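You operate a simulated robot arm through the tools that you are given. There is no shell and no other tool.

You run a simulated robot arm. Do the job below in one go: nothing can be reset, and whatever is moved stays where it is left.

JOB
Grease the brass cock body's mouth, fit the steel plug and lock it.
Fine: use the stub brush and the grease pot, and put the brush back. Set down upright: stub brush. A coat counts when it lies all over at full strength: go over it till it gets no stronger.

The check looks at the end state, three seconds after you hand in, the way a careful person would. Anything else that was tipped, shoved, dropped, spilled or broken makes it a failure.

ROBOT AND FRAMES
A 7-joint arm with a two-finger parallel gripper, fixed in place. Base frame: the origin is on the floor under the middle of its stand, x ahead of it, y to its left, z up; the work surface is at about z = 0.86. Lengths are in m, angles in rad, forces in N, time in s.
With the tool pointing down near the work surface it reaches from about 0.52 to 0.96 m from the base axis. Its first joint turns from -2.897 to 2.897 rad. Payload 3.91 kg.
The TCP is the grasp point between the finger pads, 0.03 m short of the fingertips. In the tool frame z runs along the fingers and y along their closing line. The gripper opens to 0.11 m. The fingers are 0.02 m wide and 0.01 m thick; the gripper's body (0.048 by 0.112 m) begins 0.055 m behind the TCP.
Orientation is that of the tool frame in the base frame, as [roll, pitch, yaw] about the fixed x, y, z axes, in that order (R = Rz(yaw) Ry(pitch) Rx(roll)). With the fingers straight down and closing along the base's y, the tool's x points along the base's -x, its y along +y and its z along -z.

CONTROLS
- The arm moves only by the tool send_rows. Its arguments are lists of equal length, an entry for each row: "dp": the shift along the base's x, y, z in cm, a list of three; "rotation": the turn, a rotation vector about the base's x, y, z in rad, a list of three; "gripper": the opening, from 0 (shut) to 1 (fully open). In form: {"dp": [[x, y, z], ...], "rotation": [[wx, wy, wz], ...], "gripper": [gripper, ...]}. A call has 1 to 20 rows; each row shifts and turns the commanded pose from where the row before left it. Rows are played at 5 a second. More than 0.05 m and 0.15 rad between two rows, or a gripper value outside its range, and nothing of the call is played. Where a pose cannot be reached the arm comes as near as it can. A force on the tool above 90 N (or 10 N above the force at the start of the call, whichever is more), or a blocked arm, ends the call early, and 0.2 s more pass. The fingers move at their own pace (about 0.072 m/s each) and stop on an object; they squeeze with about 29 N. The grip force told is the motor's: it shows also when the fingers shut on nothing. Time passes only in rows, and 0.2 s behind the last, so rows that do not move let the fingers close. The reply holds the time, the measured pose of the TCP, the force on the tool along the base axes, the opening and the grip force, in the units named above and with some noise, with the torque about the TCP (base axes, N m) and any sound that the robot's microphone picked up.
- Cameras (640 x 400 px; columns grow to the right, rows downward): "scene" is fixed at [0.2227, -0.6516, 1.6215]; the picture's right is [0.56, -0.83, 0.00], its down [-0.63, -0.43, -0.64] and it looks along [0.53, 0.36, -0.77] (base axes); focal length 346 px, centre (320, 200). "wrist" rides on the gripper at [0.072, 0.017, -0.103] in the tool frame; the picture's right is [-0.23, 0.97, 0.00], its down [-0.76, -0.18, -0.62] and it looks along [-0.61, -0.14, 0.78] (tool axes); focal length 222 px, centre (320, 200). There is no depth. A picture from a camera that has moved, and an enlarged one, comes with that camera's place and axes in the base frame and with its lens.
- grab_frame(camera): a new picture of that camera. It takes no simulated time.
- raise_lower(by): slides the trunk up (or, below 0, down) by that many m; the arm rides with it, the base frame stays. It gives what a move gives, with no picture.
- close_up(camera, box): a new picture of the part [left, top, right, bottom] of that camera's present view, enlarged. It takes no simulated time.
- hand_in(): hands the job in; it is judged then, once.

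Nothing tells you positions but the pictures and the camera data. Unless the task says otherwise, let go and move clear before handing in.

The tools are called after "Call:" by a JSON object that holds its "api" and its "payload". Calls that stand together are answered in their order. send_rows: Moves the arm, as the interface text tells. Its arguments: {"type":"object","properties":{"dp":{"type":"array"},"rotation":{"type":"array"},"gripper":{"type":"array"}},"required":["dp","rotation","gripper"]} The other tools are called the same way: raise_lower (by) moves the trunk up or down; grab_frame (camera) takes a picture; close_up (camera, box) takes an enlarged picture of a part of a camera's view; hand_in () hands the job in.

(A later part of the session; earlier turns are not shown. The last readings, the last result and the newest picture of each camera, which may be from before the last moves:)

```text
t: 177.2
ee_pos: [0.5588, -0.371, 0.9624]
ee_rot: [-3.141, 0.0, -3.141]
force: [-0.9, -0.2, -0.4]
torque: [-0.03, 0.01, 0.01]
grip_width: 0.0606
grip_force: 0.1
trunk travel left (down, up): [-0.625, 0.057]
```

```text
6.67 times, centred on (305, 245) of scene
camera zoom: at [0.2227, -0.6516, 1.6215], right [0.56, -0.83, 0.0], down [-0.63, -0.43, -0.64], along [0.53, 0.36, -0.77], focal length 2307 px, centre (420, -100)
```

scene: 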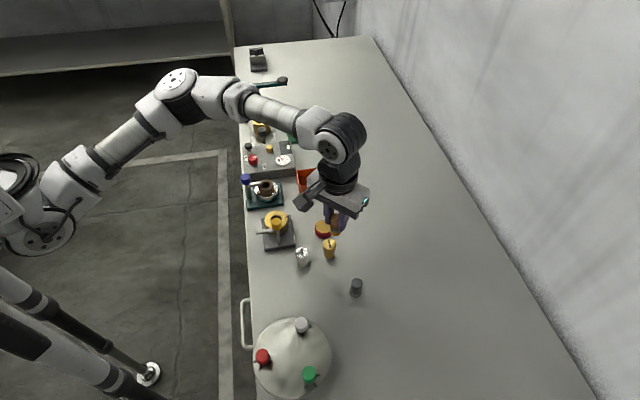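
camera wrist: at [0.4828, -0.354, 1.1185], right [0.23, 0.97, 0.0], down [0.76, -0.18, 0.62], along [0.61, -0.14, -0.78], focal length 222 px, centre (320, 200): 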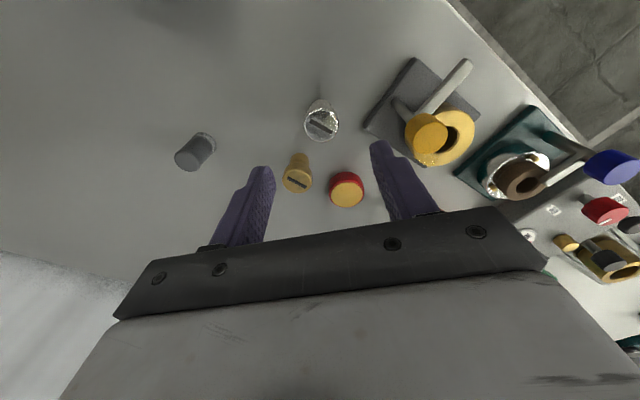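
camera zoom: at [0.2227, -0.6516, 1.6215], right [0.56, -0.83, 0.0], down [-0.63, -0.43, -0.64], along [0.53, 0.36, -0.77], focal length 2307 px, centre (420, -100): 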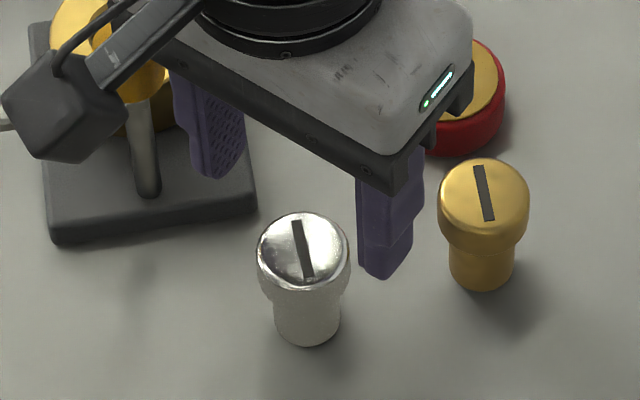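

Aligned within a millimetre. I'll descend the last 3.8 cm and close on the head.

Call:
{"api": "send_rows", "payload": {"dp": [[0.05, 0, -2.5], [0, 0, -1.3], [0, 0, 0], [0, 0, 0]], "rotation": [[0, 0, 0], [0, 0, 0], [0, 0, 0], [0, 0, 0]], "gripper": [0.55, 0.55, 0.55, 0.55]}}

Call:
{"api": "close_up", "payload": {"camera": "scene", "box": [280, 225, 330, 275]}}

Call:
{"api": "close_up", "payload": {"camera": "wrist", "box": [250, 80, 390, 230]}}

```text
t: 178.2
ee_pos: [0.5608, -0.3736, 0.9249]
ee_rot: [3.141, 0.0, -3.141]
force: [0.0, -0.3, -0.1]
torque: [0.03, 0.01, -0.02]
grip_width: 0.0603
grip_force: 0.1
trunk travel left (down, up): [-0.625, 0.057]
```

```text
8.00 times, centred on (305, 250) of scene
camera zoom: at [0.2227, -0.6516, 1.6215], right [0.56, -0.83, 0.0], down [-0.63, -0.43, -0.64], along [0.53, 0.36, -0.77], focal length 2769 px, centre (440, -200)
```

zoom: 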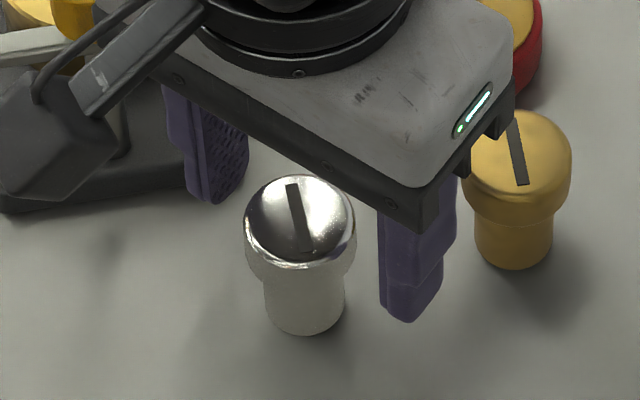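

```text
2.67 times, centred on (320, 155) of wrist
camera zoom: at [0.4887, -0.356, 1.0283], right [0.23, 0.97, 0.0], down [0.76, -0.18, 0.62], along [0.61, -0.14, -0.78], focal length 592 px, centre (320, 320)
```

zoom: 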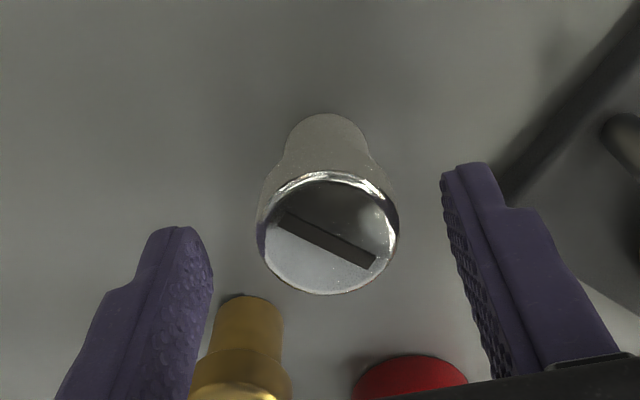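

A 2 mm trim toward +y, then close.

Call:
{"api": "send_rows", "payload": {"dp": [[-0.05, 0.2, 0], [0, 0, 0], [0, 0, 0], [0, 0, 0], [0, 0, 0], [0, 0, 0]], "rotation": [[0, 0, 0], [0, 0, 0], [0, 0, 0], [0, 0, 0], [0, 0, 0], [0, 0, 0]], "gripper": [0.55, 0.45, 0.32, 0.2, 0, 0]}}

Call:
{"api": "close_up", "payload": {"camera": "scene", "box": [280, 225, 330, 275]}}

Call:
{"api": "close_up", "payload": {"camera": "wrist", "box": [250, 80, 390, 230]}}

```text
t: 179.6
ee_pos: [0.56, -0.3702, 0.9243]
ee_rot: [3.141, -0.001, 3.141]
force: [0.5, 0.4, -0.6]
torque: [0.03, 0.02, -0.03]
grip_width: 0.032
grip_force: 29.6
trunk travel left (down, up): [-0.625, 0.057]
```

```text
8.00 times, centred on (305, 250) of scene
camera zoom: at [0.2227, -0.6516, 1.6215], right [0.56, -0.83, 0.0], down [-0.63, -0.43, -0.64], along [0.53, 0.36, -0.77], focal length 2769 px, centre (440, -200)
```

zoom: 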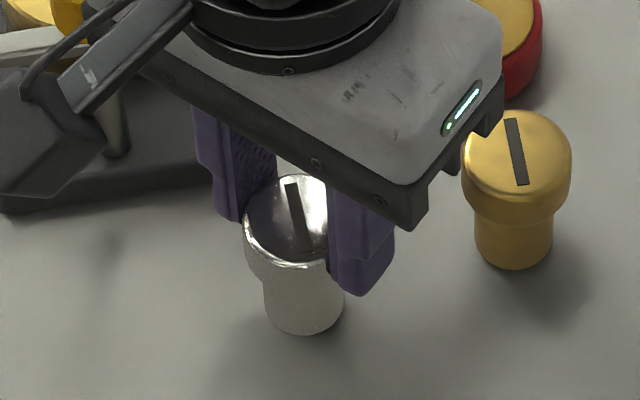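

```text
2.67 times, centred on (320, 155) of wrist
camera zoom: at [0.4877, -0.3532, 1.0284], right [0.23, 0.97, 0.0], down [0.76, -0.18, 0.62], along [0.61, -0.14, -0.78], focal length 592 px, centre (320, 320)
```

zoom: 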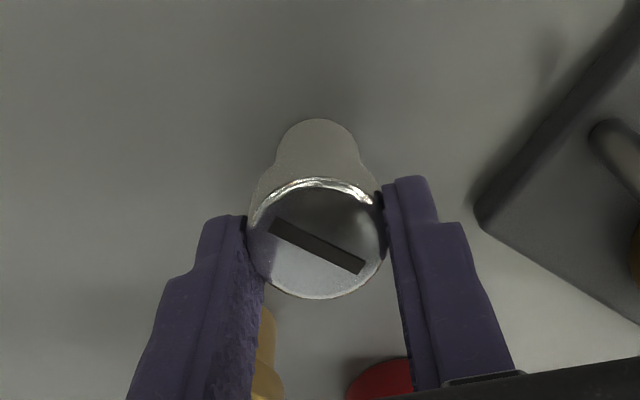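

The plug is gripped by its head (32 mm). I'll lift it well above the knob's height, go around on the +x side and come over the mouth.

Call:
{"api": "send_rows", "payload": {"dp": [[0, 0, 3], [0, 0, 4.8], [0, 0, 4.8], [3.95, 0.6, 0], [0, 3.7, 0], [0, 3.7, 0], [0, 3.6, 0], [0, 0, 0], [0, 0, 0]], "rotation": [[0, 0, 0], [0, 0, 0], [0, 0, 0], [0, 0, 0], [0, 0, 0], [0, 0, 0], [0, 0, 0], [0, 0, 0], [0, 0, 0]], "gripper": [0, 0, 0, 0, 0, 0, 0, 0, 0]}}

Call:
{"api": "grab_frame", "payload": {"camera": "wrist"}}

Call:
{"api": "close_up", "payload": {"camera": "wrist", "box": [250, 60, 390, 220]}}

Call:
{"api": "close_up", "payload": {"camera": "scene", "box": [245, 170, 315, 250]}}

```text
t: 181.6
ee_pos: [0.6034, -0.2554, 1.0521]
ee_rot: [-3.141, 0.001, 3.141]
force: [0.5, 0.2, -0.9]
torque: [-0.04, -0.02, 0.02]
grip_width: 0.032
grip_force: 29.8
trunk travel left (down, up): [-0.625, 0.057]
```

```text
taken
camera wrist: at [0.5303, -0.2384, 1.1559], right [0.23, 0.97, 0.0], down [0.76, -0.18, 0.62], along [0.61, -0.14, -0.78], focal length 222 px, centre (320, 200)
```

wrist: 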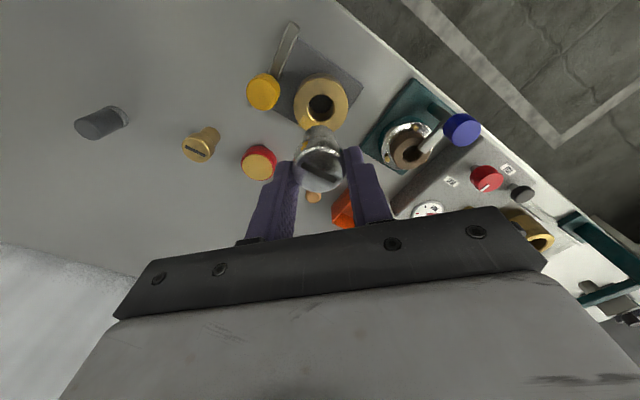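

```text
2.50 times, centred on (320, 140) of wrist
camera zoom: at [0.5303, -0.2384, 1.1559], right [0.23, 0.97, 0.0], down [0.76, -0.18, 0.62], along [0.61, -0.14, -0.78], focal length 555 px, centre (320, 350)
```

zoom: 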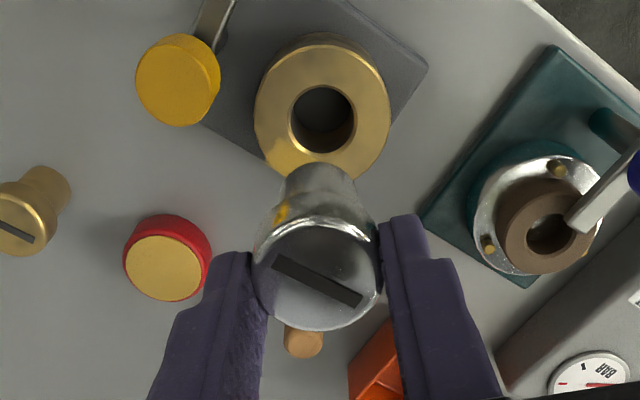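

```text
5.00 times, centred on (280, 210) of scene
camera zoom: at [0.2227, -0.6516, 1.6215], right [0.56, -0.83, 0.0], down [-0.63, -0.43, -0.64], along [0.53, 0.36, -0.77], focal length 1730 px, centre (520, 150)
```

zoom: 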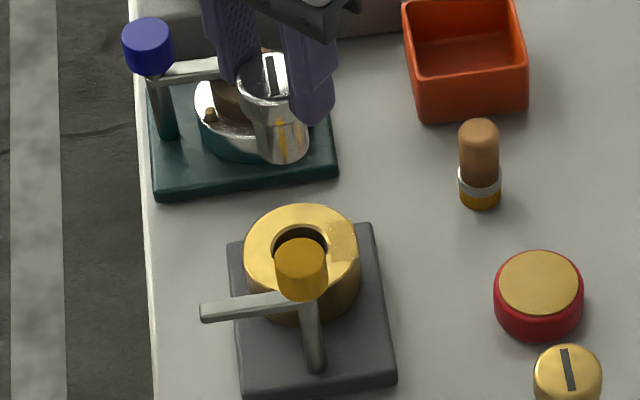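

The plug is above the mouth, slightly short in x and y. I'll trim and descend to about 2 cm above the rim for a finer check.

Call:
{"api": "send_rows", "payload": {"dp": [[0.15, 0.17, -2], [0, 0, -2.5], [0, 0, -1.8], [0, 0, 0], [0, 0, 0]], "rotation": [[0, 0, 0], [0, 0, 0], [0, 0, 0], [0, 0, 0], [0, 0, 0]], "gripper": [0, 0, 0, 0, 0]}}

Call:
{"api": "close_up", "payload": {"camera": "wrist", "box": [260, 60, 380, 200]}}

Call:
{"api": "close_up", "payload": {"camera": "scene", "box": [250, 175, 310, 245]}}

```text
t: 182.8
ee_pos: [0.6025, -0.2532, 0.9889]
ee_rot: [3.141, 0.0, 3.141]
force: [-0.1, -0.1, -1.3]
torque: [-0.03, -0.01, 0.0]
grip_width: 0.0323
grip_force: 28.9
trunk travel left (down, up): [-0.625, 0.057]
```

```text
2.86 times, centred on (320, 130) of wrist
camera zoom: at [0.5314, -0.236, 1.0936], right [0.23, 0.97, 0.0], down [0.76, -0.18, 0.62], along [0.61, -0.14, -0.78], focal length 635 px, centre (320, 400)
```

zoom: 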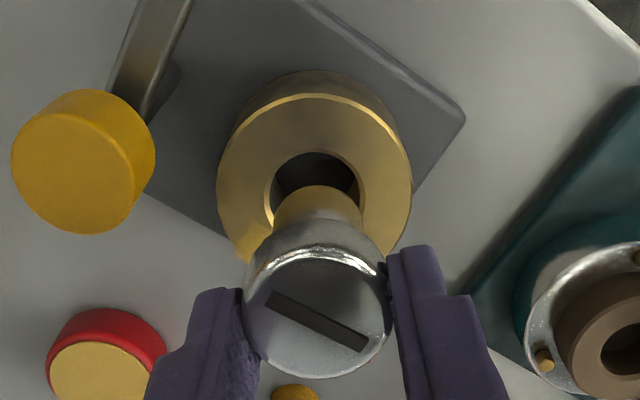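

```text
5.71 times, centred on (280, 210) of scene
camera zoom: at [0.2227, -0.6516, 1.6215], right [0.56, -0.83, 0.0], down [-0.63, -0.43, -0.64], along [0.53, 0.36, -0.77], focal length 1978 px, centre (549, 143)
```

zoom: 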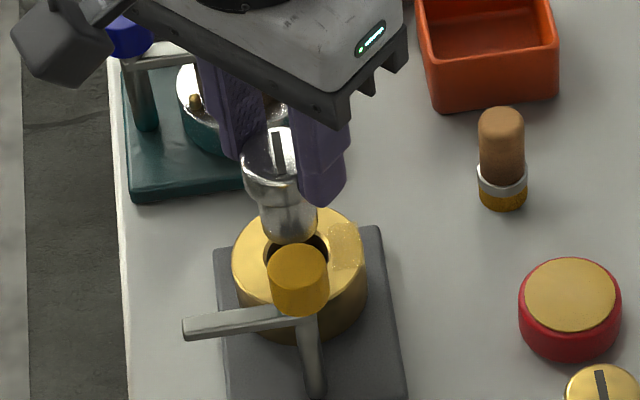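

Aligned in x; about 1 mm off in y. I'll trim and descend close to the rim.

Call:
{"api": "send_rows", "payload": {"dp": [[0, -0.12, 0], [0, 0, -1.4], [0, 0, 0], [0, 0, 0]], "rotation": [[0, 0, 0], [0, 0, 0], [0, 0, 0], [0, 0, 0]], "gripper": [0, 0, 0, 0]}}

Call:
{"api": "close_up", "payload": {"camera": "wrist", "box": [260, 80, 380, 200]}}

Call:
{"api": "close_up", "payload": {"camera": "scene", "box": [255, 185, 305, 240]}}

```text
t: 183.8
ee_pos: [0.6037, -0.2524, 0.9767]
ee_rot: [3.141, 0.0, -3.141]
force: [-0.4, 0.0, -1.0]
torque: [0.0, 0.0, -0.01]
grip_width: 0.0319
grip_force: 29.1
trunk travel left (down, up): [-0.625, 0.057]
```

```text
3.33 times, centred on (320, 140) of wrist
camera zoom: at [0.5304, -0.2354, 1.0802], right [0.23, 0.97, 0.0], down [0.76, -0.18, 0.62], along [0.61, -0.14, -0.78], focal length 740 px, centre (320, 400)
```

zoom: 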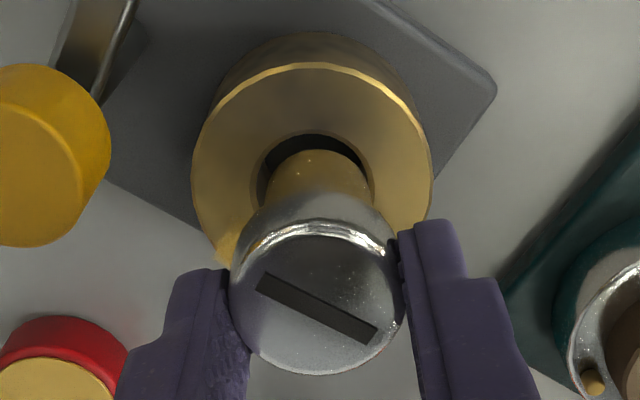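

```text
7.27 times, centred on (280, 212) of scene
camera zoom: at [0.2227, -0.6516, 1.6215], right [0.56, -0.83, 0.0], down [-0.63, -0.43, -0.64], along [0.53, 0.36, -0.77], focal length 2517 px, centre (611, 109)
```

zoom: 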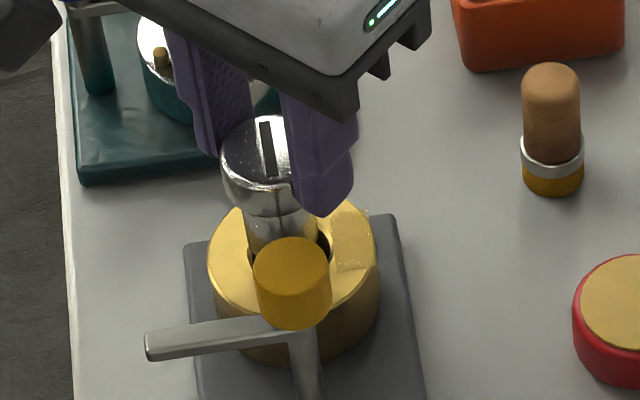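

Call:
{"api": "send_rows", "payload": {"dp": [[0.2, -0.13, 0], [0, 0, 0], [0, 0, 0]], "rotation": [[0, 0, 0], [0, 0, 0], [0, 0, 0]], "gripper": [0, 0, 0]}}

Call:
{"api": "close_up", "payload": {"camera": "wrist", "box": [260, 80, 380, 200]}}

Call:
{"api": "close_up", "payload": {"camera": "scene", "box": [265, 195, 295, 230]}}

```text
t: 184.6
ee_pos: [0.603, -0.2552, 0.9753]
ee_rot: [-3.141, -0.001, -3.141]
force: [0.0, -0.8, -0.9]
torque: [0.04, 0.01, 0.01]
grip_width: 0.0322
grip_force: 28.8
trunk travel left (down, up): [-0.625, 0.057]
```

```text
3.33 times, centred on (320, 140) of wrist
camera zoom: at [0.5321, -0.237, 1.0801], right [0.23, 0.97, 0.0], down [0.76, -0.18, 0.62], along [0.61, -0.14, -0.78], focal length 740 px, centre (320, 400)
```

zoom: 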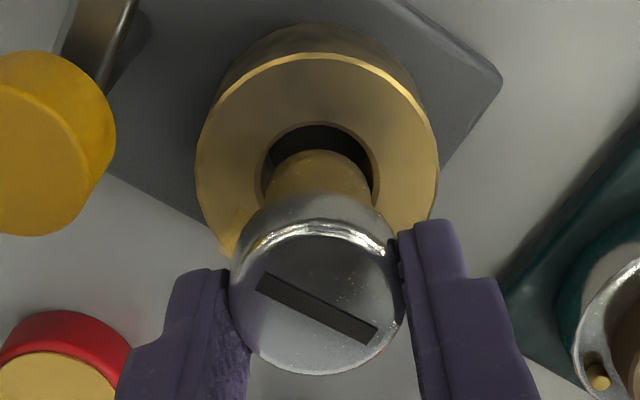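

```text
11.43 times, centred on (280, 212) of scene
camera zoom: at [0.2227, -0.6516, 1.6215], right [0.56, -0.83, 0.0], down [-0.63, -0.43, -0.64], along [0.53, 0.36, -0.77], focal length 3955 px, centre (777, 57)
```

zoom: 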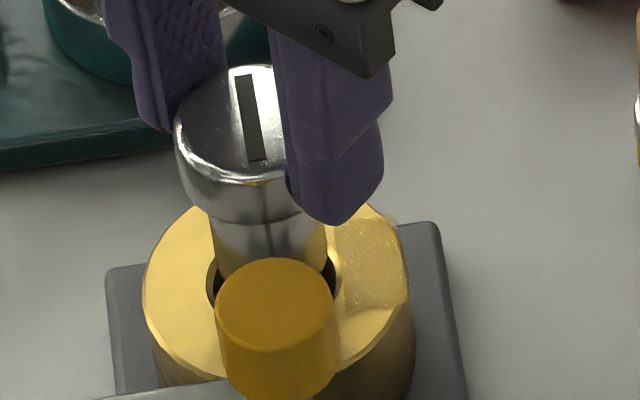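

Now concentric in both views. I'll lower the stem into the bore in small steps.

Call:
{"api": "send_rows", "payload": {"dp": [[0, 0, -0.5], [0, 0, -0.4], [0, 0, -0.3], [0, 0, 0]], "rotation": [[0, 0, 0], [0, 0, 0], [0, 0, 0], [0, 0, 0]], "gripper": [0, 0, 0, 0]}}

Call:
{"api": "close_up", "payload": {"camera": "wrist", "box": [260, 80, 380, 200]}}

Call:
{"api": "close_up", "payload": {"camera": "scene", "box": [265, 195, 295, 230]}}

```text
t: 185.6
ee_pos: [0.6029, -0.2548, 0.9636]
ee_rot: [-3.141, 0.0, -3.14]
force: [-0.2, -0.9, -1.4]
torque: [0.01, 0.0, -0.03]
grip_width: 0.0321
grip_force: 28.4
trunk travel left (down, up): [-0.625, 0.057]
```

```text
3.33 times, centred on (320, 140) of wrist
camera zoom: at [0.5312, -0.2371, 1.0678], right [0.23, 0.97, 0.0], down [0.76, -0.18, 0.62], along [0.61, -0.14, -0.78], focal length 740 px, centre (320, 400)
```

zoom: 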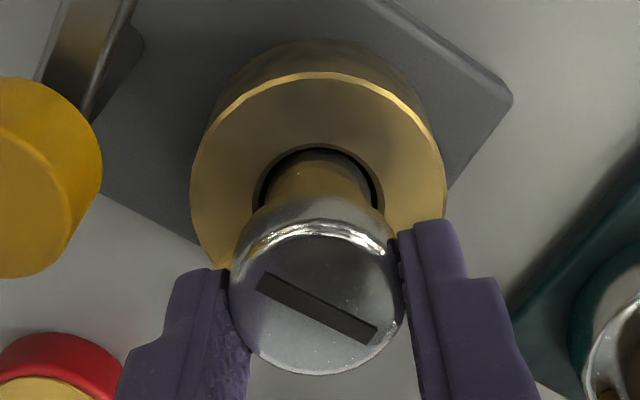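

```text
11.43 times, centred on (280, 212) of scene
camera zoom: at [0.2227, -0.6516, 1.6215], right [0.56, -0.83, 0.0], down [-0.63, -0.43, -0.64], along [0.53, 0.36, -0.77], focal length 3955 px, centre (777, 57)
```

zoom: 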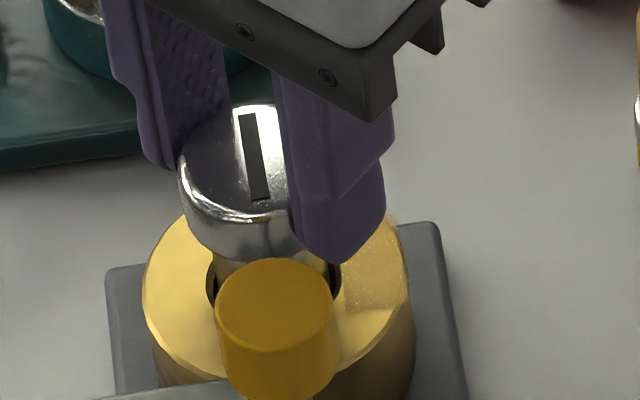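

The stem is entering freely. I'll continue downward in small steps, watching the force.

Call:
{"api": "send_rows", "payload": {"dp": [[0, 0, -0.4], [0, 0, -0.4], [0, 0, -0.3], [0, 0, 0]], "rotation": [[0, 0, 0], [0, 0, 0], [0, 0, 0], [0, 0, 0]], "gripper": [0, 0, 0, 0]}}

```text
t: 186.6
ee_pos: [0.6034, -0.2553, 0.9506]
ee_rot: [3.141, 0.0, 3.141]
force: [0.1, 0.1, -1.1]
torque: [-0.02, 0.0, -0.02]
grip_width: 0.0322
grip_force: 28.6
trunk travel left (down, up): [-0.625, 0.057]
```

Call:
{"api": "send_rows", "payload": {"dp": [[0, 0, -0.4], [0, 0, -0.3], [0, 0, 0]], "rotation": [[0, 0, 0], [0, 0, 0], [0, 0, 0]], "gripper": [0, 0, 0]}}

Call:
{"api": "close_up", "payload": {"camera": "scene", "box": [265, 195, 295, 230]}}

Call:
{"api": "close_up", "payload": {"camera": "wrist", "box": [260, 80, 380, 200]}}

```text
t: 187.4
ee_pos: [0.6035, -0.2535, 0.9431]
ee_rot: [-3.141, 0.0, 3.141]
force: [-0.5, -0.1, -0.6]
torque: [-0.01, -0.01, 0.03]
grip_width: 0.0323
grip_force: 28.7
trunk travel left (down, up): [-0.625, 0.057]
```

```text
11.43 times, centred on (280, 212) of scene
camera zoom: at [0.2227, -0.6516, 1.6215], right [0.56, -0.83, 0.0], down [-0.63, -0.43, -0.64], along [0.53, 0.36, -0.77], focal length 3955 px, centre (777, 57)
```

zoom: 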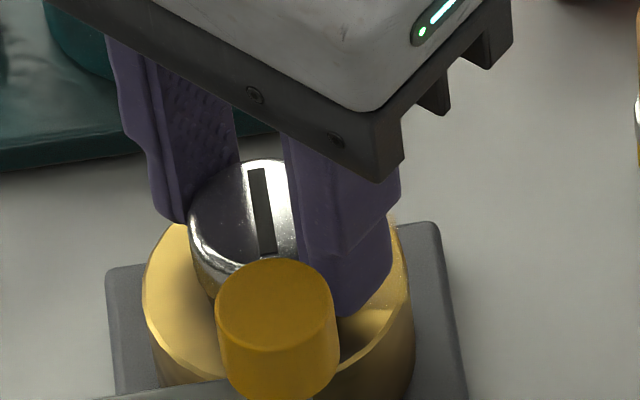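

```text
3.33 times, centred on (320, 140) of wrist
camera zoom: at [0.5314, -0.2368, 1.0479], right [0.23, 0.97, 0.0], down [0.76, -0.18, 0.62], along [0.61, -0.14, -0.78], focal length 740 px, centre (320, 400)
```

zoom: 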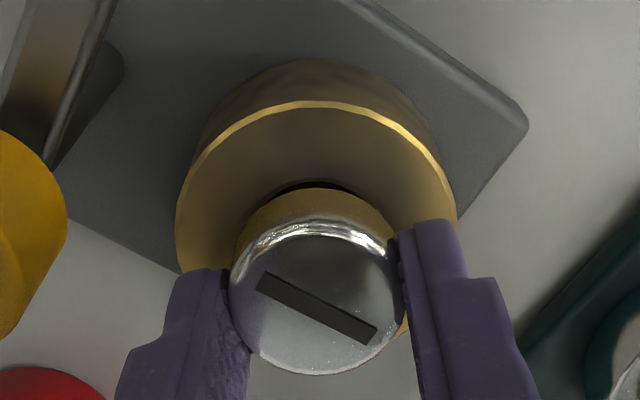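

Call:
{"api": "send_rows", "payload": {"dp": [[0, 0, -0.3], [0, 0, -0.2], [0, 0, 0]], "rotation": [[0, 0, 0], [0, 0, 0], [0, 0, 0]], "gripper": [0, 0, 0]}}

```text
t: 188.2
ee_pos: [0.6017, -0.2528, 0.94]
ee_rot: [-3.138, 0.002, -3.141]
force: [2.0, -1.6, 5.2]
torque: [-0.03, -0.07, 0.0]
grip_width: 0.0322
grip_force: 29.1
trunk travel left (down, up): [-0.625, 0.057]
```

Call:
{"api": "close_up", "payload": {"camera": "scene", "box": [265, 200, 300, 235]}}

Call:
{"api": "close_up", "payload": {"camera": "wrist", "box": [280, 110, 360, 180]}}

```text
11.43 times, centred on (282, 218) of scene
camera zoom: at [0.2227, -0.6516, 1.6215], right [0.56, -0.83, 0.0], down [-0.63, -0.43, -0.64], along [0.53, 0.36, -0.77], focal length 3955 px, centre (749, 0)
```

zoom: 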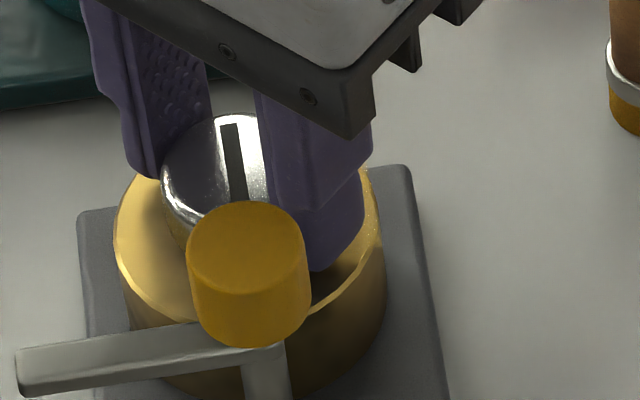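

```text
5.71 times, centred on (320, 145) of wrist
camera zoom: at [0.5312, -0.2366, 1.0434], right [0.23, 0.97, 0.0], down [0.76, -0.18, 0.62], along [0.61, -0.14, -0.78], focal length 1269 px, centre (320, 514)
```

zoom: 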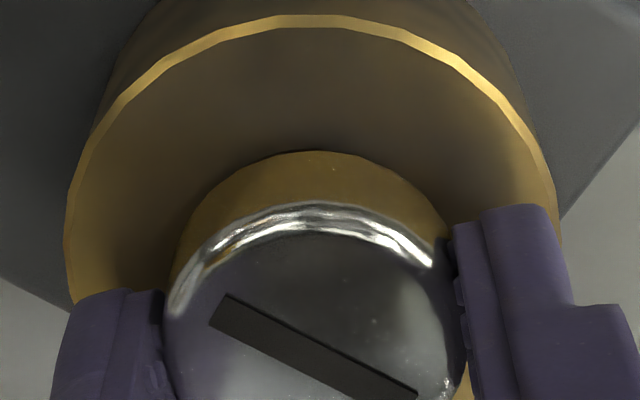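

The head appears to rest on the rim. I'll press slightly to confirm it's seated.

Call:
{"api": "send_rows", "payload": {"dp": [[0, 0, -0.12], [0, 0, 0]], "rotation": [[0, 0, 0], [0, 0, 0]], "gripper": [0, 0]}}

```text
t: 188.8
ee_pos: [0.6026, -0.2537, 0.9406]
ee_rot: [-3.14, 0.001, -3.141]
force: [3.0, -1.1, 15.8]
torque: [-0.03, -0.1, 0.04]
grip_width: 0.0318
grip_force: 29.3
trunk travel left (down, up): [-0.625, 0.057]
```

Seated firmly. I'll ease off, open the fingers and rise straight up.

Call:
{"api": "send_rows", "payload": {"dp": [[0, 0, 0.12], [0, 0, 0], [0, 0, 0], [0, 0, 0], [0, 0, 3], [0, 0, 4], [0, 0, 3], [0, 0, 0]], "rotation": [[0, 0, 0], [0, 0, 0], [0, 0, 0], [0, 0, 0], [0, 0, 0], [0, 0, 0], [0, 0, 0], [0, 0, 0]], "gripper": [0.1, 0.4, 0.48, 0.48, 0.48, 0.48, 0.48, 0.48]}}

Call:
{"api": "grab_frame", "payload": {"camera": "wrist"}}

Call:
{"api": "close_up", "payload": {"camera": "wrist", "box": [220, 40, 380, 170]}}

Call:
{"api": "close_up", "payload": {"camera": "scene", "box": [250, 195, 310, 250]}}

```text
t: 190.6
ee_pos: [0.6038, -0.2561, 1.0395]
ee_rot: [-3.141, 0.001, 3.141]
force: [0.3, 0.8, -0.2]
torque: [0.01, 0.02, -0.02]
grip_width: 0.0527
grip_force: 0.0
trunk travel left (down, up): [-0.625, 0.057]
```

```text
taken
camera wrist: at [0.532, -0.2387, 1.1436], right [0.23, 0.97, 0.0], down [0.76, -0.18, 0.62], along [0.61, -0.14, -0.78], focal length 222 px, centre (320, 200)
```

wrist: 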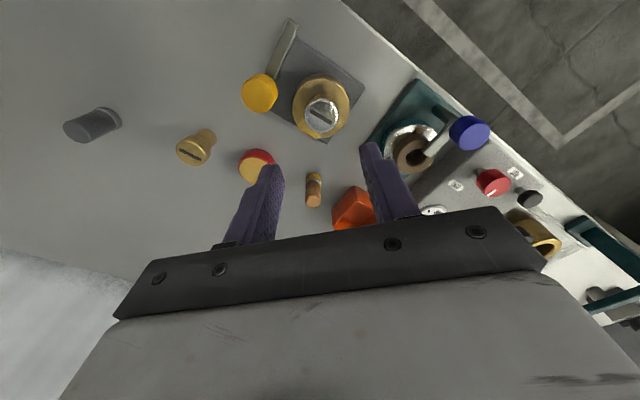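

```text
3.08 times, centred on (300, 105) of wrist
camera zoom: at [0.532, -0.2387, 1.1436], right [0.23, 0.97, 0.0], down [0.76, -0.18, 0.62], along [0.61, -0.14, -0.78], focal length 684 px, centre (382, 492)
```

zoom: 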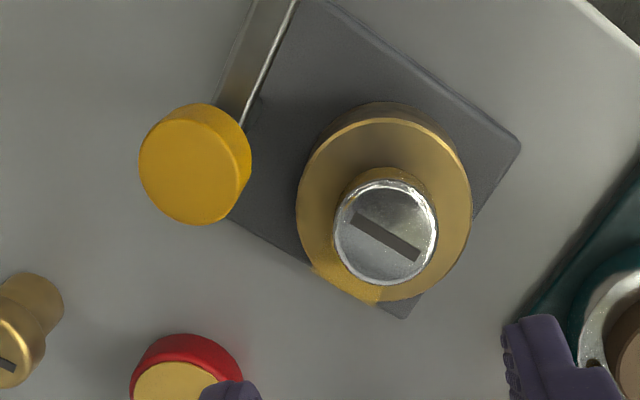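

```text
7.27 times, centred on (280, 222) of scene
camera zoom: at [0.2227, -0.6516, 1.6215], right [0.56, -0.83, 0.0], down [-0.63, -0.43, -0.64], along [0.53, 0.36, -0.77], focal length 2517 px, centre (611, 36)
```

zoom: 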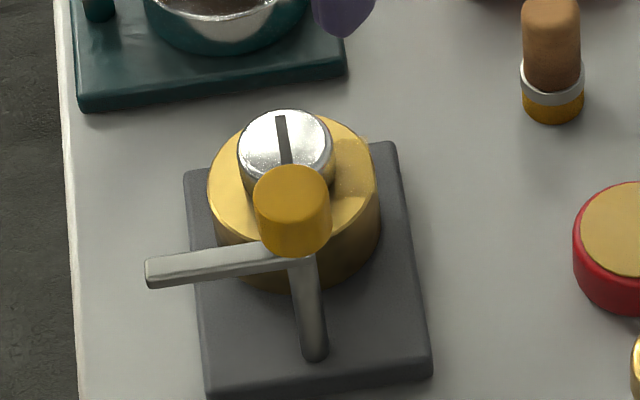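

The plug is in and seated with the coat still on the rim. Now the lock: I'll go above the yellow knob to measure its axis, intending to turn the bar clockwise over the plug.

Call:
{"api": "send_rows", "payload": {"dp": [[-2.05, -1.85, 0], [-2.05, -1.85, 0], [0, 0, 0], [0, 0, 0]], "rotation": [[0, 0, 0], [0, 0, 0], [0, 0, 0], [0, 0, 0]], "gripper": [0.48, 0.48, 0.48, 0.48]}}

Call:
{"api": "close_up", "payload": {"camera": "wrist", "box": [240, 50, 400, 200]}}

Call:
{"api": "close_up", "payload": {"camera": "scene", "box": [245, 190, 315, 255]}}

```text
t: 191.6
ee_pos: [0.562, -0.2931, 1.0397]
ee_rot: [3.141, 0.0, -3.14]
force: [0.3, 0.8, 0.0]
torque: [0.01, 0.0, 0.0]
grip_width: 0.053
grip_force: 0.0
trunk travel left (down, up): [-0.625, 0.057]
```

```text
2.67 times, centred on (320, 125) of wrist
camera zoom: at [0.4909, -0.275, 1.1448], right [0.23, 0.97, 0.0], down [0.76, -0.18, 0.62], along [0.61, -0.14, -0.78], focal length 592 px, centre (320, 400)
```

zoom: 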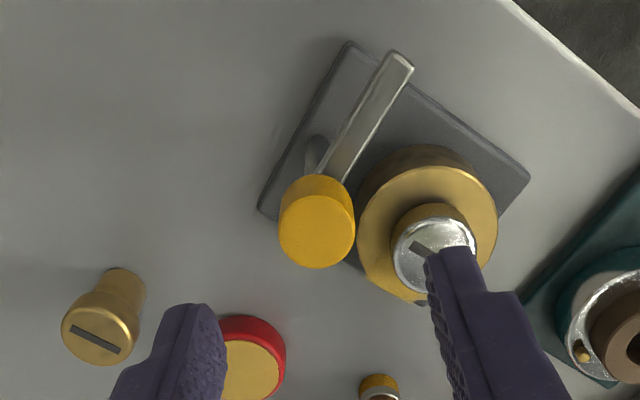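

```text
6.15 times, centred on (280, 222) of scene
camera zoom: at [0.2227, -0.6516, 1.6215], right [0.56, -0.83, 0.0], down [-0.63, -0.43, -0.64], along [0.53, 0.36, -0.77], focal length 2130 px, centre (566, 62)
```

zoom: 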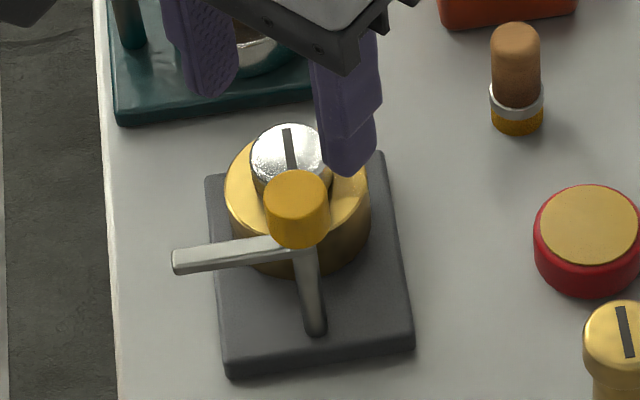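

The TCP is right above the knob's axis, near (0.564, -0.293). Before gripping I'll test in the air that the wrist can turn the needed quarter turn clockwise.

Call:
{"api": "send_rows", "payload": {"dp": [[0, 0, 0], [0, 0, 0], [0, 0, 0], [0, 0, 0], [0, 0, 0], [0, 0, 0], [0, 0, 0], [0, 0, 0], [0, 0, 0], [0, 0, 0], [0, 0, 0], [0, 0, 0]], "rotation": [[0, 0, -0.15], [0, 0, -0.15], [0, 0, -0.15], [0, 0, -0.15], [0, 0, -0.15], [0, 0, -0.15], [0, 0, -0.15], [0, 0, -0.15], [0, 0, -0.15], [0, 0, -0.15], [0, 0, -0.15], [0, 0, 0]], "gripper": [0.48, 0.48, 0.48, 0.48, 0.48, 0.48, 0.48, 0.48, 0.48, 0.48, 0.48, 0.48]}}

Call:
{"api": "grab_frame", "payload": {"camera": "wrist"}}

Call:
{"api": "grab_frame", "payload": {"camera": "scene"}}

```text
t: 194.2
ee_pos: [0.5609, -0.292, 1.0399]
ee_rot: [3.14, -0.001, 1.491]
force: [-0.2, 0.9, 0.5]
torque: [-0.01, 0.02, -0.01]
grip_width: 0.053
grip_force: 0.0
trunk travel left (down, up): [-0.625, 0.057]
```

```text
taken
camera wrist: at [0.5847, -0.219, 1.1436], right [0.95, -0.3, 0.0], down [-0.24, -0.74, 0.62], along [-0.19, -0.59, -0.78], focal length 222 px, centre (320, 200)
```

wrist: 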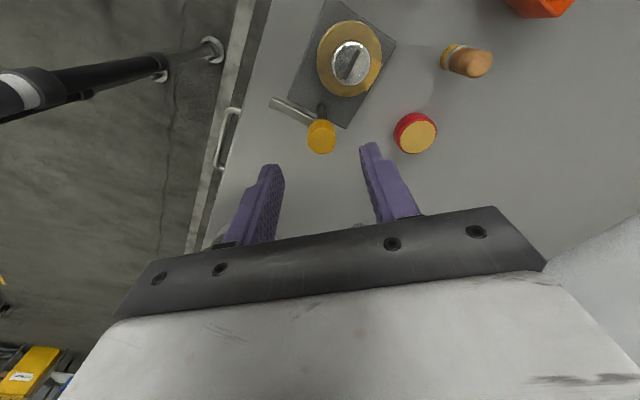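

```text
taken
```

scene: 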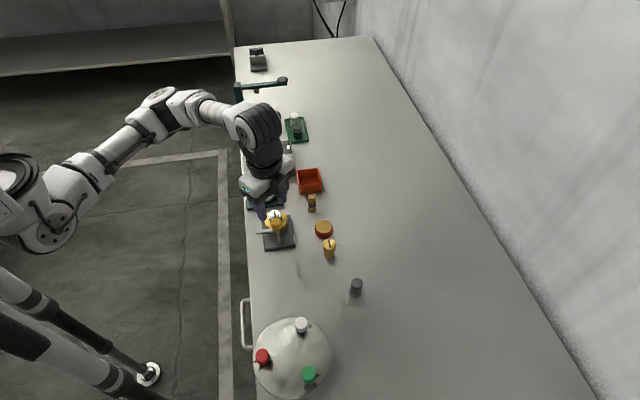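

The wrist can turn that far. From this side I'll also look at the bar, knob and plug heights.

Call:
{"api": "close_up", "payload": {"camera": "wrist", "box": [260, 0, 400, 160]}}

Call:
{"api": "close_up", "payload": {"camera": "wrist", "box": [265, 90, 345, 160]}}

```text
2.50 times, centred on (330, 80) of wrist
camera zoom: at [0.5847, -0.219, 1.1436], right [0.95, -0.3, 0.0], down [-0.24, -0.74, 0.62], along [-0.19, -0.59, -0.78], focal length 555 px, centre (295, 500)
```

zoom: 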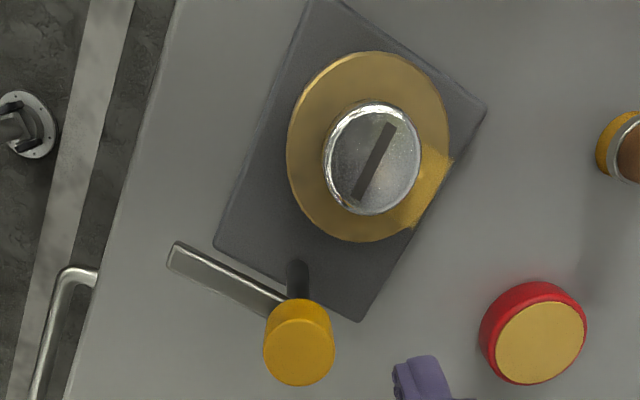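

```text
5.71 times, centred on (305, 125) of wrist
camera zoom: at [0.5847, -0.219, 1.1436], right [0.95, -0.3, 0.0], down [-0.24, -0.74, 0.62], along [-0.19, -0.59, -0.78], focal length 1269 px, centre (406, 629)
```

zoom: 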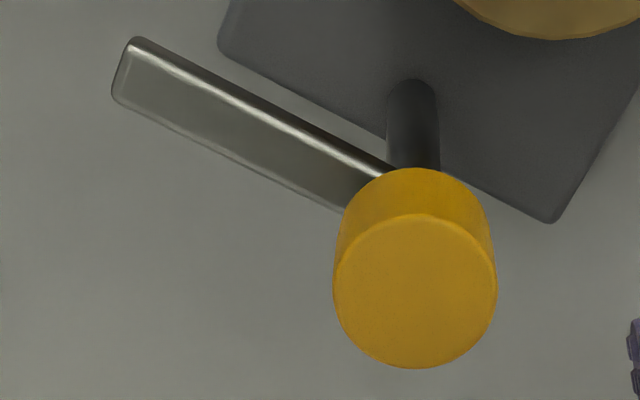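

Everything is clear: the bar sits just under the knob and must swing a quarter turn over the plug. I'll turn the wrist back, re-align over the knob and descend to grip it.

Call:
{"api": "send_rows", "payload": {"dp": [[0, 0, 0], [0, 0, 0], [0, 0, 0], [0, 0, 0], [0, 0, 0], [0, 0, 0], [0, 0, 0], [0, 0, 0], [0, 0, 0], [0, 0, 0], [0, 0, 0], [0, 0, 0], [0, 0, -2], [0, 0, 0], [0, 0, 0]], "rotation": [[0, 0, 0.15], [0, 0, 0.15], [0, 0, 0.15], [0, 0, 0.15], [0, 0, 0.15], [0, 0, 0.15], [0, 0, 0.15], [0, 0, 0.15], [0, 0, 0.15], [0, 0, 0.15], [0, 0, 0.15], [0, 0, 0], [0, 0, 0], [0, 0, 0], [0, 0, 0]], "gripper": [0.48, 0.48, 0.48, 0.48, 0.48, 0.48, 0.48, 0.48, 0.48, 0.48, 0.48, 0.48, 0.45, 0.45, 0.45]}}

Call:
{"api": "close_up", "payload": {"camera": "wrist", "box": [250, 70, 390, 210]}}

Call:
{"api": "close_up", "payload": {"camera": "scene", "box": [245, 190, 315, 255]}}

```text
t: 197.4
ee_pos: [0.5612, -0.2914, 1.0182]
ee_rot: [-3.141, 0.0, -3.14]
force: [-0.2, -0.1, 0.1]
torque: [-0.03, -0.02, 0.0]
grip_width: 0.0496
grip_force: 0.0
trunk travel left (down, up): [-0.625, 0.057]
```

```text
2.86 times, centred on (320, 140) of wrist
camera zoom: at [0.4905, -0.2734, 1.1223], right [0.23, 0.97, 0.0], down [0.76, -0.18, 0.62], along [0.61, -0.14, -0.78], focal length 635 px, centre (320, 371)
```

zoom: 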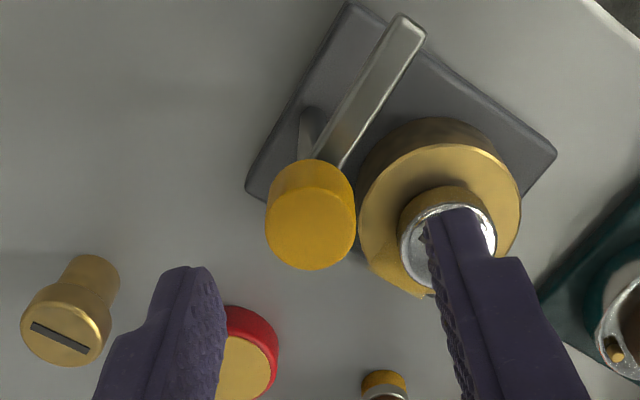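

```text
6.15 times, centred on (280, 222) of scene
camera zoom: at [0.2227, -0.6516, 1.6215], right [0.56, -0.83, 0.0], down [-0.63, -0.43, -0.64], along [0.53, 0.36, -0.77], focal length 2130 px, centre (566, 62)
```

zoom: 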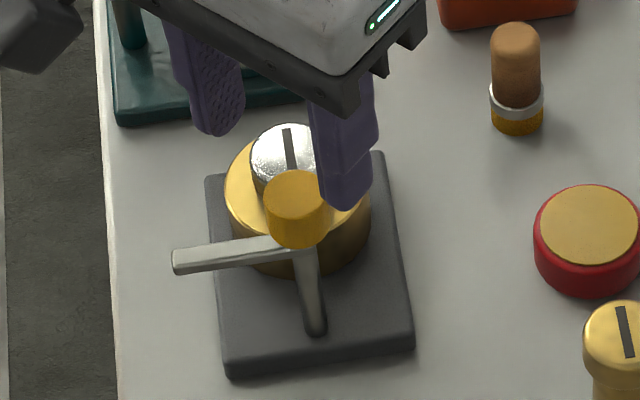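

The knob axis is 1.7 mm further in x and 3 mm further in -y. I'll trim, descend and check before closing.

Call:
{"api": "send_rows", "payload": {"dp": [[0.17, -0.32, 0], [0, 0, -2], [0, 0, 0], [0, 0, 0]], "rotation": [[0, 0, 0], [0, 0, 0], [0, 0, 0], [0, 0, 0]], "gripper": [0.45, 0.45, 0.45, 0.45]}}

Call:
{"api": "close_up", "payload": {"camera": "wrist", "box": [250, 80, 390, 220]}}

```text
t: 198.4
ee_pos: [0.5649, -0.295, 0.9987]
ee_rot: [-3.142, 0.001, -3.14]
force: [-0.1, -0.3, 0.1]
torque: [0.02, 0.02, 0.02]
grip_width: 0.0494
grip_force: 0.0
trunk travel left (down, up): [-0.625, 0.057]
```

```text
2.86 times, centred on (320, 150) of wrist
camera zoom: at [0.4928, -0.2784, 1.1019], right [0.23, 0.97, 0.0], down [0.76, -0.18, 0.62], along [0.61, -0.14, -0.78], focal length 635 px, centre (320, 343)
```

zoom: 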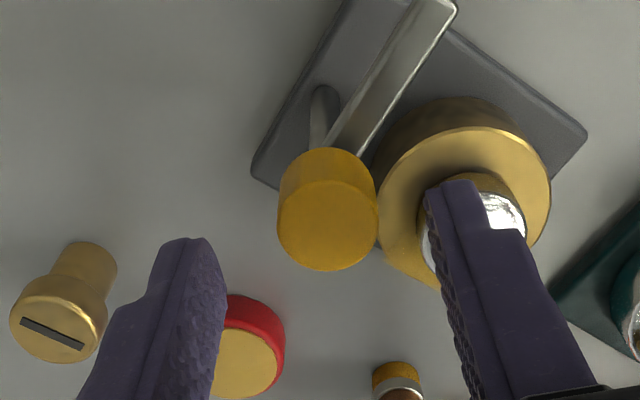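

Call:
{"api": "send_rows", "payload": {"dp": [[-0.05, 0.2, 0], [0, 0, -1.2], [0, 0, -0.9], [0, 0, 0], [0, 0, 0]], "rotation": [[0, 0, 0], [0, 0, 0], [0, 0, 0], [0, 0, 0], [0, 0, 0]], "gripper": [0.45, 0.45, 0.45, 0.45, 0.45]}}

Call:
{"api": "close_up", "payload": {"camera": "wrist", "box": [250, 90, 390, 230]}}

Call:
{"api": "close_up", "payload": {"camera": "scene", "box": [250, 195, 305, 245]}}

```text
t: 199.6
ee_pos: [0.564, -0.2935, 0.9774]
ee_rot: [-3.141, -0.002, -3.141]
force: [-1.3, 0.6, 0.7]
torque: [0.01, 0.0, 0.0]
grip_width: 0.0496
grip_force: 0.0
trunk travel left (down, up): [-0.625, 0.057]
```

```text
2.86 times, centred on (320, 160) of wrist
camera zoom: at [0.492, -0.2755, 1.0818], right [0.23, 0.97, 0.0], down [0.76, -0.18, 0.62], along [0.61, -0.14, -0.78], focal length 635 px, centre (320, 314)
```

zoom: 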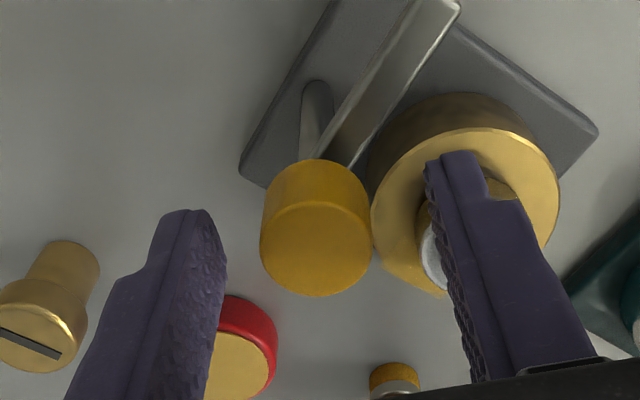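

```text
8.00 times, centred on (278, 220) of scene
camera zoom: at [0.2227, -0.6516, 1.6215], right [0.56, -0.83, 0.0], down [-0.63, -0.43, -0.64], along [0.53, 0.36, -0.77], focal length 2769 px, centre (660, 40)
```

zoom: 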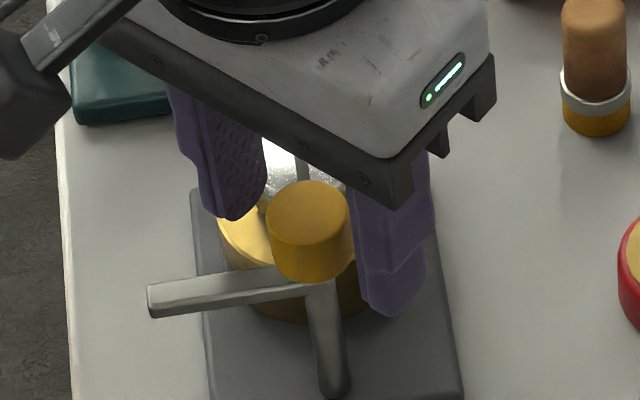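

Call:
{"api": "send_rows", "payload": {"dp": [[0.03, -0.1, -0.15], [0, 0, 0], [0, 0, 0], [0, 0, 0], [0, 0, 0]], "rotation": [[0, 0, 0], [0, 0, 0], [0, 0, 0], [0, 0, 0], [0, 0, 0]], "gripper": [0.4, 0.25, 0.1, 0, 0]}}

Call:
{"api": "close_up", "payload": {"camera": "wrist", "box": [250, 90, 390, 230]}}

Call:
{"api": "close_up", "payload": {"camera": "scene", "box": [250, 195, 305, 245]}}

```text
t: 200.8
ee_pos: [0.5644, -0.2938, 0.9761]
ee_rot: [-3.141, 0.0, 3.141]
force: [-1.9, 9.5, -1.7]
torque: [0.29, -0.24, 0.01]
grip_width: 0.0229
grip_force: 44.7
trunk travel left (down, up): [-0.625, 0.057]
```

```text
2.86 times, centred on (320, 160) of wrist
camera zoom: at [0.4919, -0.2762, 1.0802], right [0.23, 0.97, 0.0], down [0.76, -0.18, 0.62], along [0.61, -0.14, -0.78], focal length 635 px, centre (320, 314)
```

zoom: 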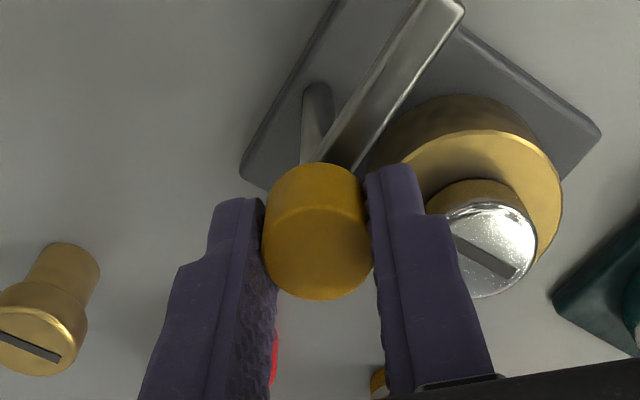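

```text
8.00 times, centred on (278, 220) of scene
camera zoom: at [0.2227, -0.6516, 1.6215], right [0.56, -0.83, 0.0], down [-0.63, -0.43, -0.64], along [0.53, 0.36, -0.77], focal length 2769 px, centre (660, 40)
```

zoom: 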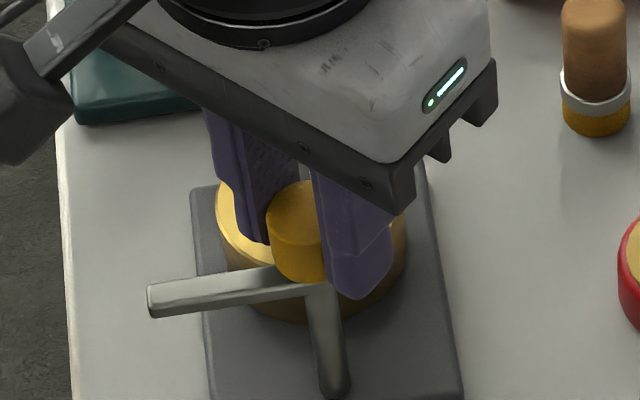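

The knob is gripped with a slight side load. I'll relieve that and begin turning clockwise, watching torque.

Call:
{"api": "send_rows", "payload": {"dp": [[0, 0.08, 0], [0, 0, 0], [0, 0, 0], [0, 0, 0]], "rotation": [[0, 0, 0], [0, 0, -0.12], [0, 0, -0.12], [0, 0, 0]], "gripper": [0, 0, 0, 0]}}

Call:
{"api": "close_up", "payload": {"camera": "scene", "box": [250, 195, 305, 245]}}

```text
t: 201.8
ee_pos: [0.5638, -0.2941, 0.9761]
ee_rot: [-3.139, 0.0, 2.898]
force: [-4.3, -0.7, -12.3]
torque: [-0.24, -1.19, -0.02]
grip_width: 0.0229
grip_force: 44.9
trunk travel left (down, up): [-0.625, 0.057]
```

```text
8.00 times, centred on (278, 220) of scene
camera zoom: at [0.2227, -0.6516, 1.6215], right [0.56, -0.83, 0.0], down [-0.63, -0.43, -0.64], along [0.53, 0.36, -0.77], focal length 2769 px, centre (660, 40)
```

zoom: 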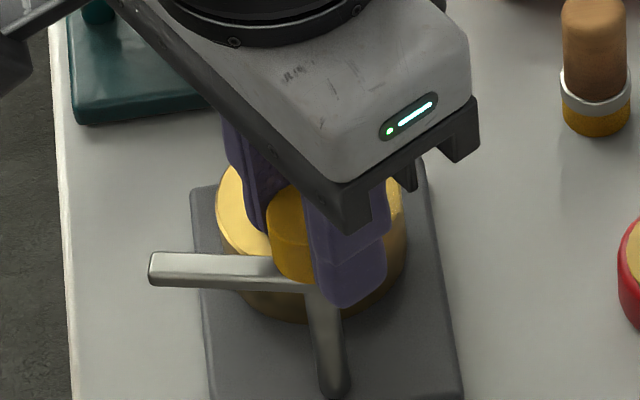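

The bar turns with the knob at very low torque. I'll continue the turn.

Call:
{"api": "send_rows", "payload": {"dp": [[0, 0, 0], [0, 0, 0], [0, 0, 0], [0, 0, 0], [0, 0, 0]], "rotation": [[0, 0, -0.13], [0, 0, -0.13], [0, 0, -0.13], [0, 0, -0.13], [0, 0, 0]], "gripper": [0, 0, 0, 0, 0]}}

Call:
{"api": "close_up", "payload": {"camera": "scene", "box": [250, 195, 305, 245]}}

```text
t: 203.0
ee_pos: [0.5628, -0.2949, 0.9763]
ee_rot: [-3.141, 0.0, 2.378]
force: [-6.9, -19.4, -9.7]
torque: [0.4, 0.9, 0.02]
grip_width: 0.0228
grip_force: 44.6
trunk travel left (down, up): [-0.625, 0.057]
```

```text
8.00 times, centred on (278, 220) of scene
camera zoom: at [0.2227, -0.6516, 1.6215], right [0.56, -0.83, 0.0], down [-0.63, -0.43, -0.64], along [0.53, 0.36, -0.77], focal length 2769 px, centre (660, 40)
```

zoom: 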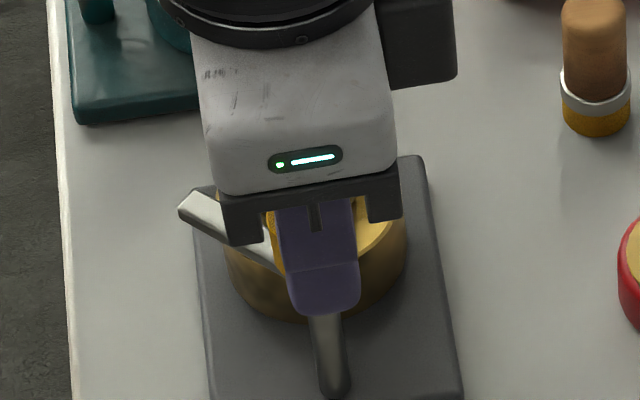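

Halfway round. I'll relieve the side load a little and continue.

Call:
{"api": "send_rows", "payload": {"dp": [[-0.05, -0.15, -0.05], [0, 0, 0], [0, 0, 0], [0, 0, 0], [0, 0, 0], [0, 0, 0]], "rotation": [[0, 0, 0], [0, 0, -0.13], [0, 0, -0.13], [0, 0, -0.13], [0, 0, -0.13], [0, 0, 0]], "gripper": [0, 0, 0, 0, 0, 0]}}

Call:
{"api": "close_up", "payload": {"camera": "scene", "box": [250, 195, 305, 245]}}

Call:
{"api": "grab_frame", "payload": {"camera": "wrist"}}

```text
t: 204.4
ee_pos: [0.5621, -0.2947, 0.9765]
ee_rot: [-3.141, -0.001, 1.859]
force: [-6.0, -3.3, -11.6]
torque: [-1.09, -0.38, -0.01]
grip_width: 0.0231
grip_force: 44.9
trunk travel left (down, up): [-0.625, 0.057]
```

```text
8.00 times, centred on (278, 220) of scene
camera zoom: at [0.2227, -0.6516, 1.6215], right [0.56, -0.83, 0.0], down [-0.63, -0.43, -0.64], along [0.53, 0.36, -0.77], focal length 2769 px, centre (660, 40)
```

zoom: 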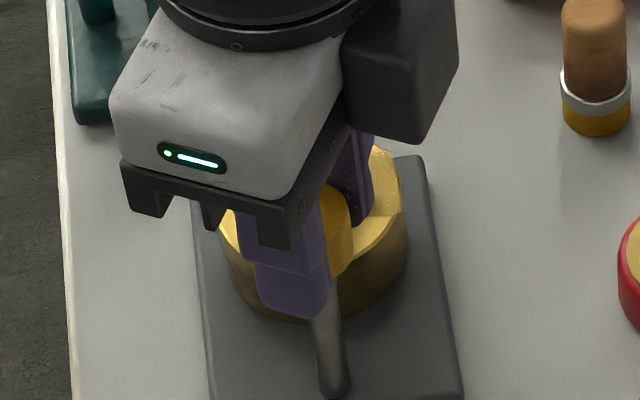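

```text
taken
camera wrist: at [0.5589, -0.2203, 1.0804], right [1.0, 0.06, 0.0], down [0.05, -0.78, 0.62], along [0.04, -0.62, -0.78], focal length 222 px, centre (320, 200)
```

wrist: 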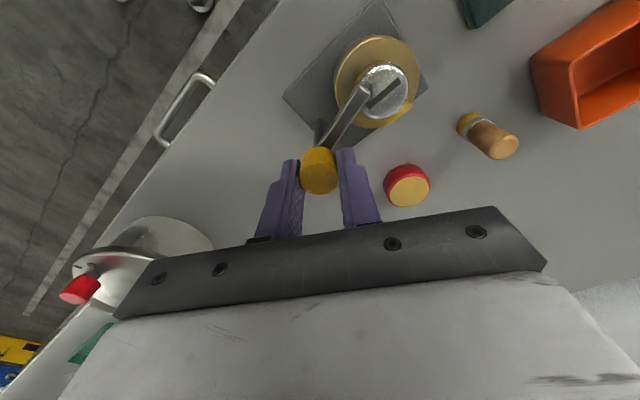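

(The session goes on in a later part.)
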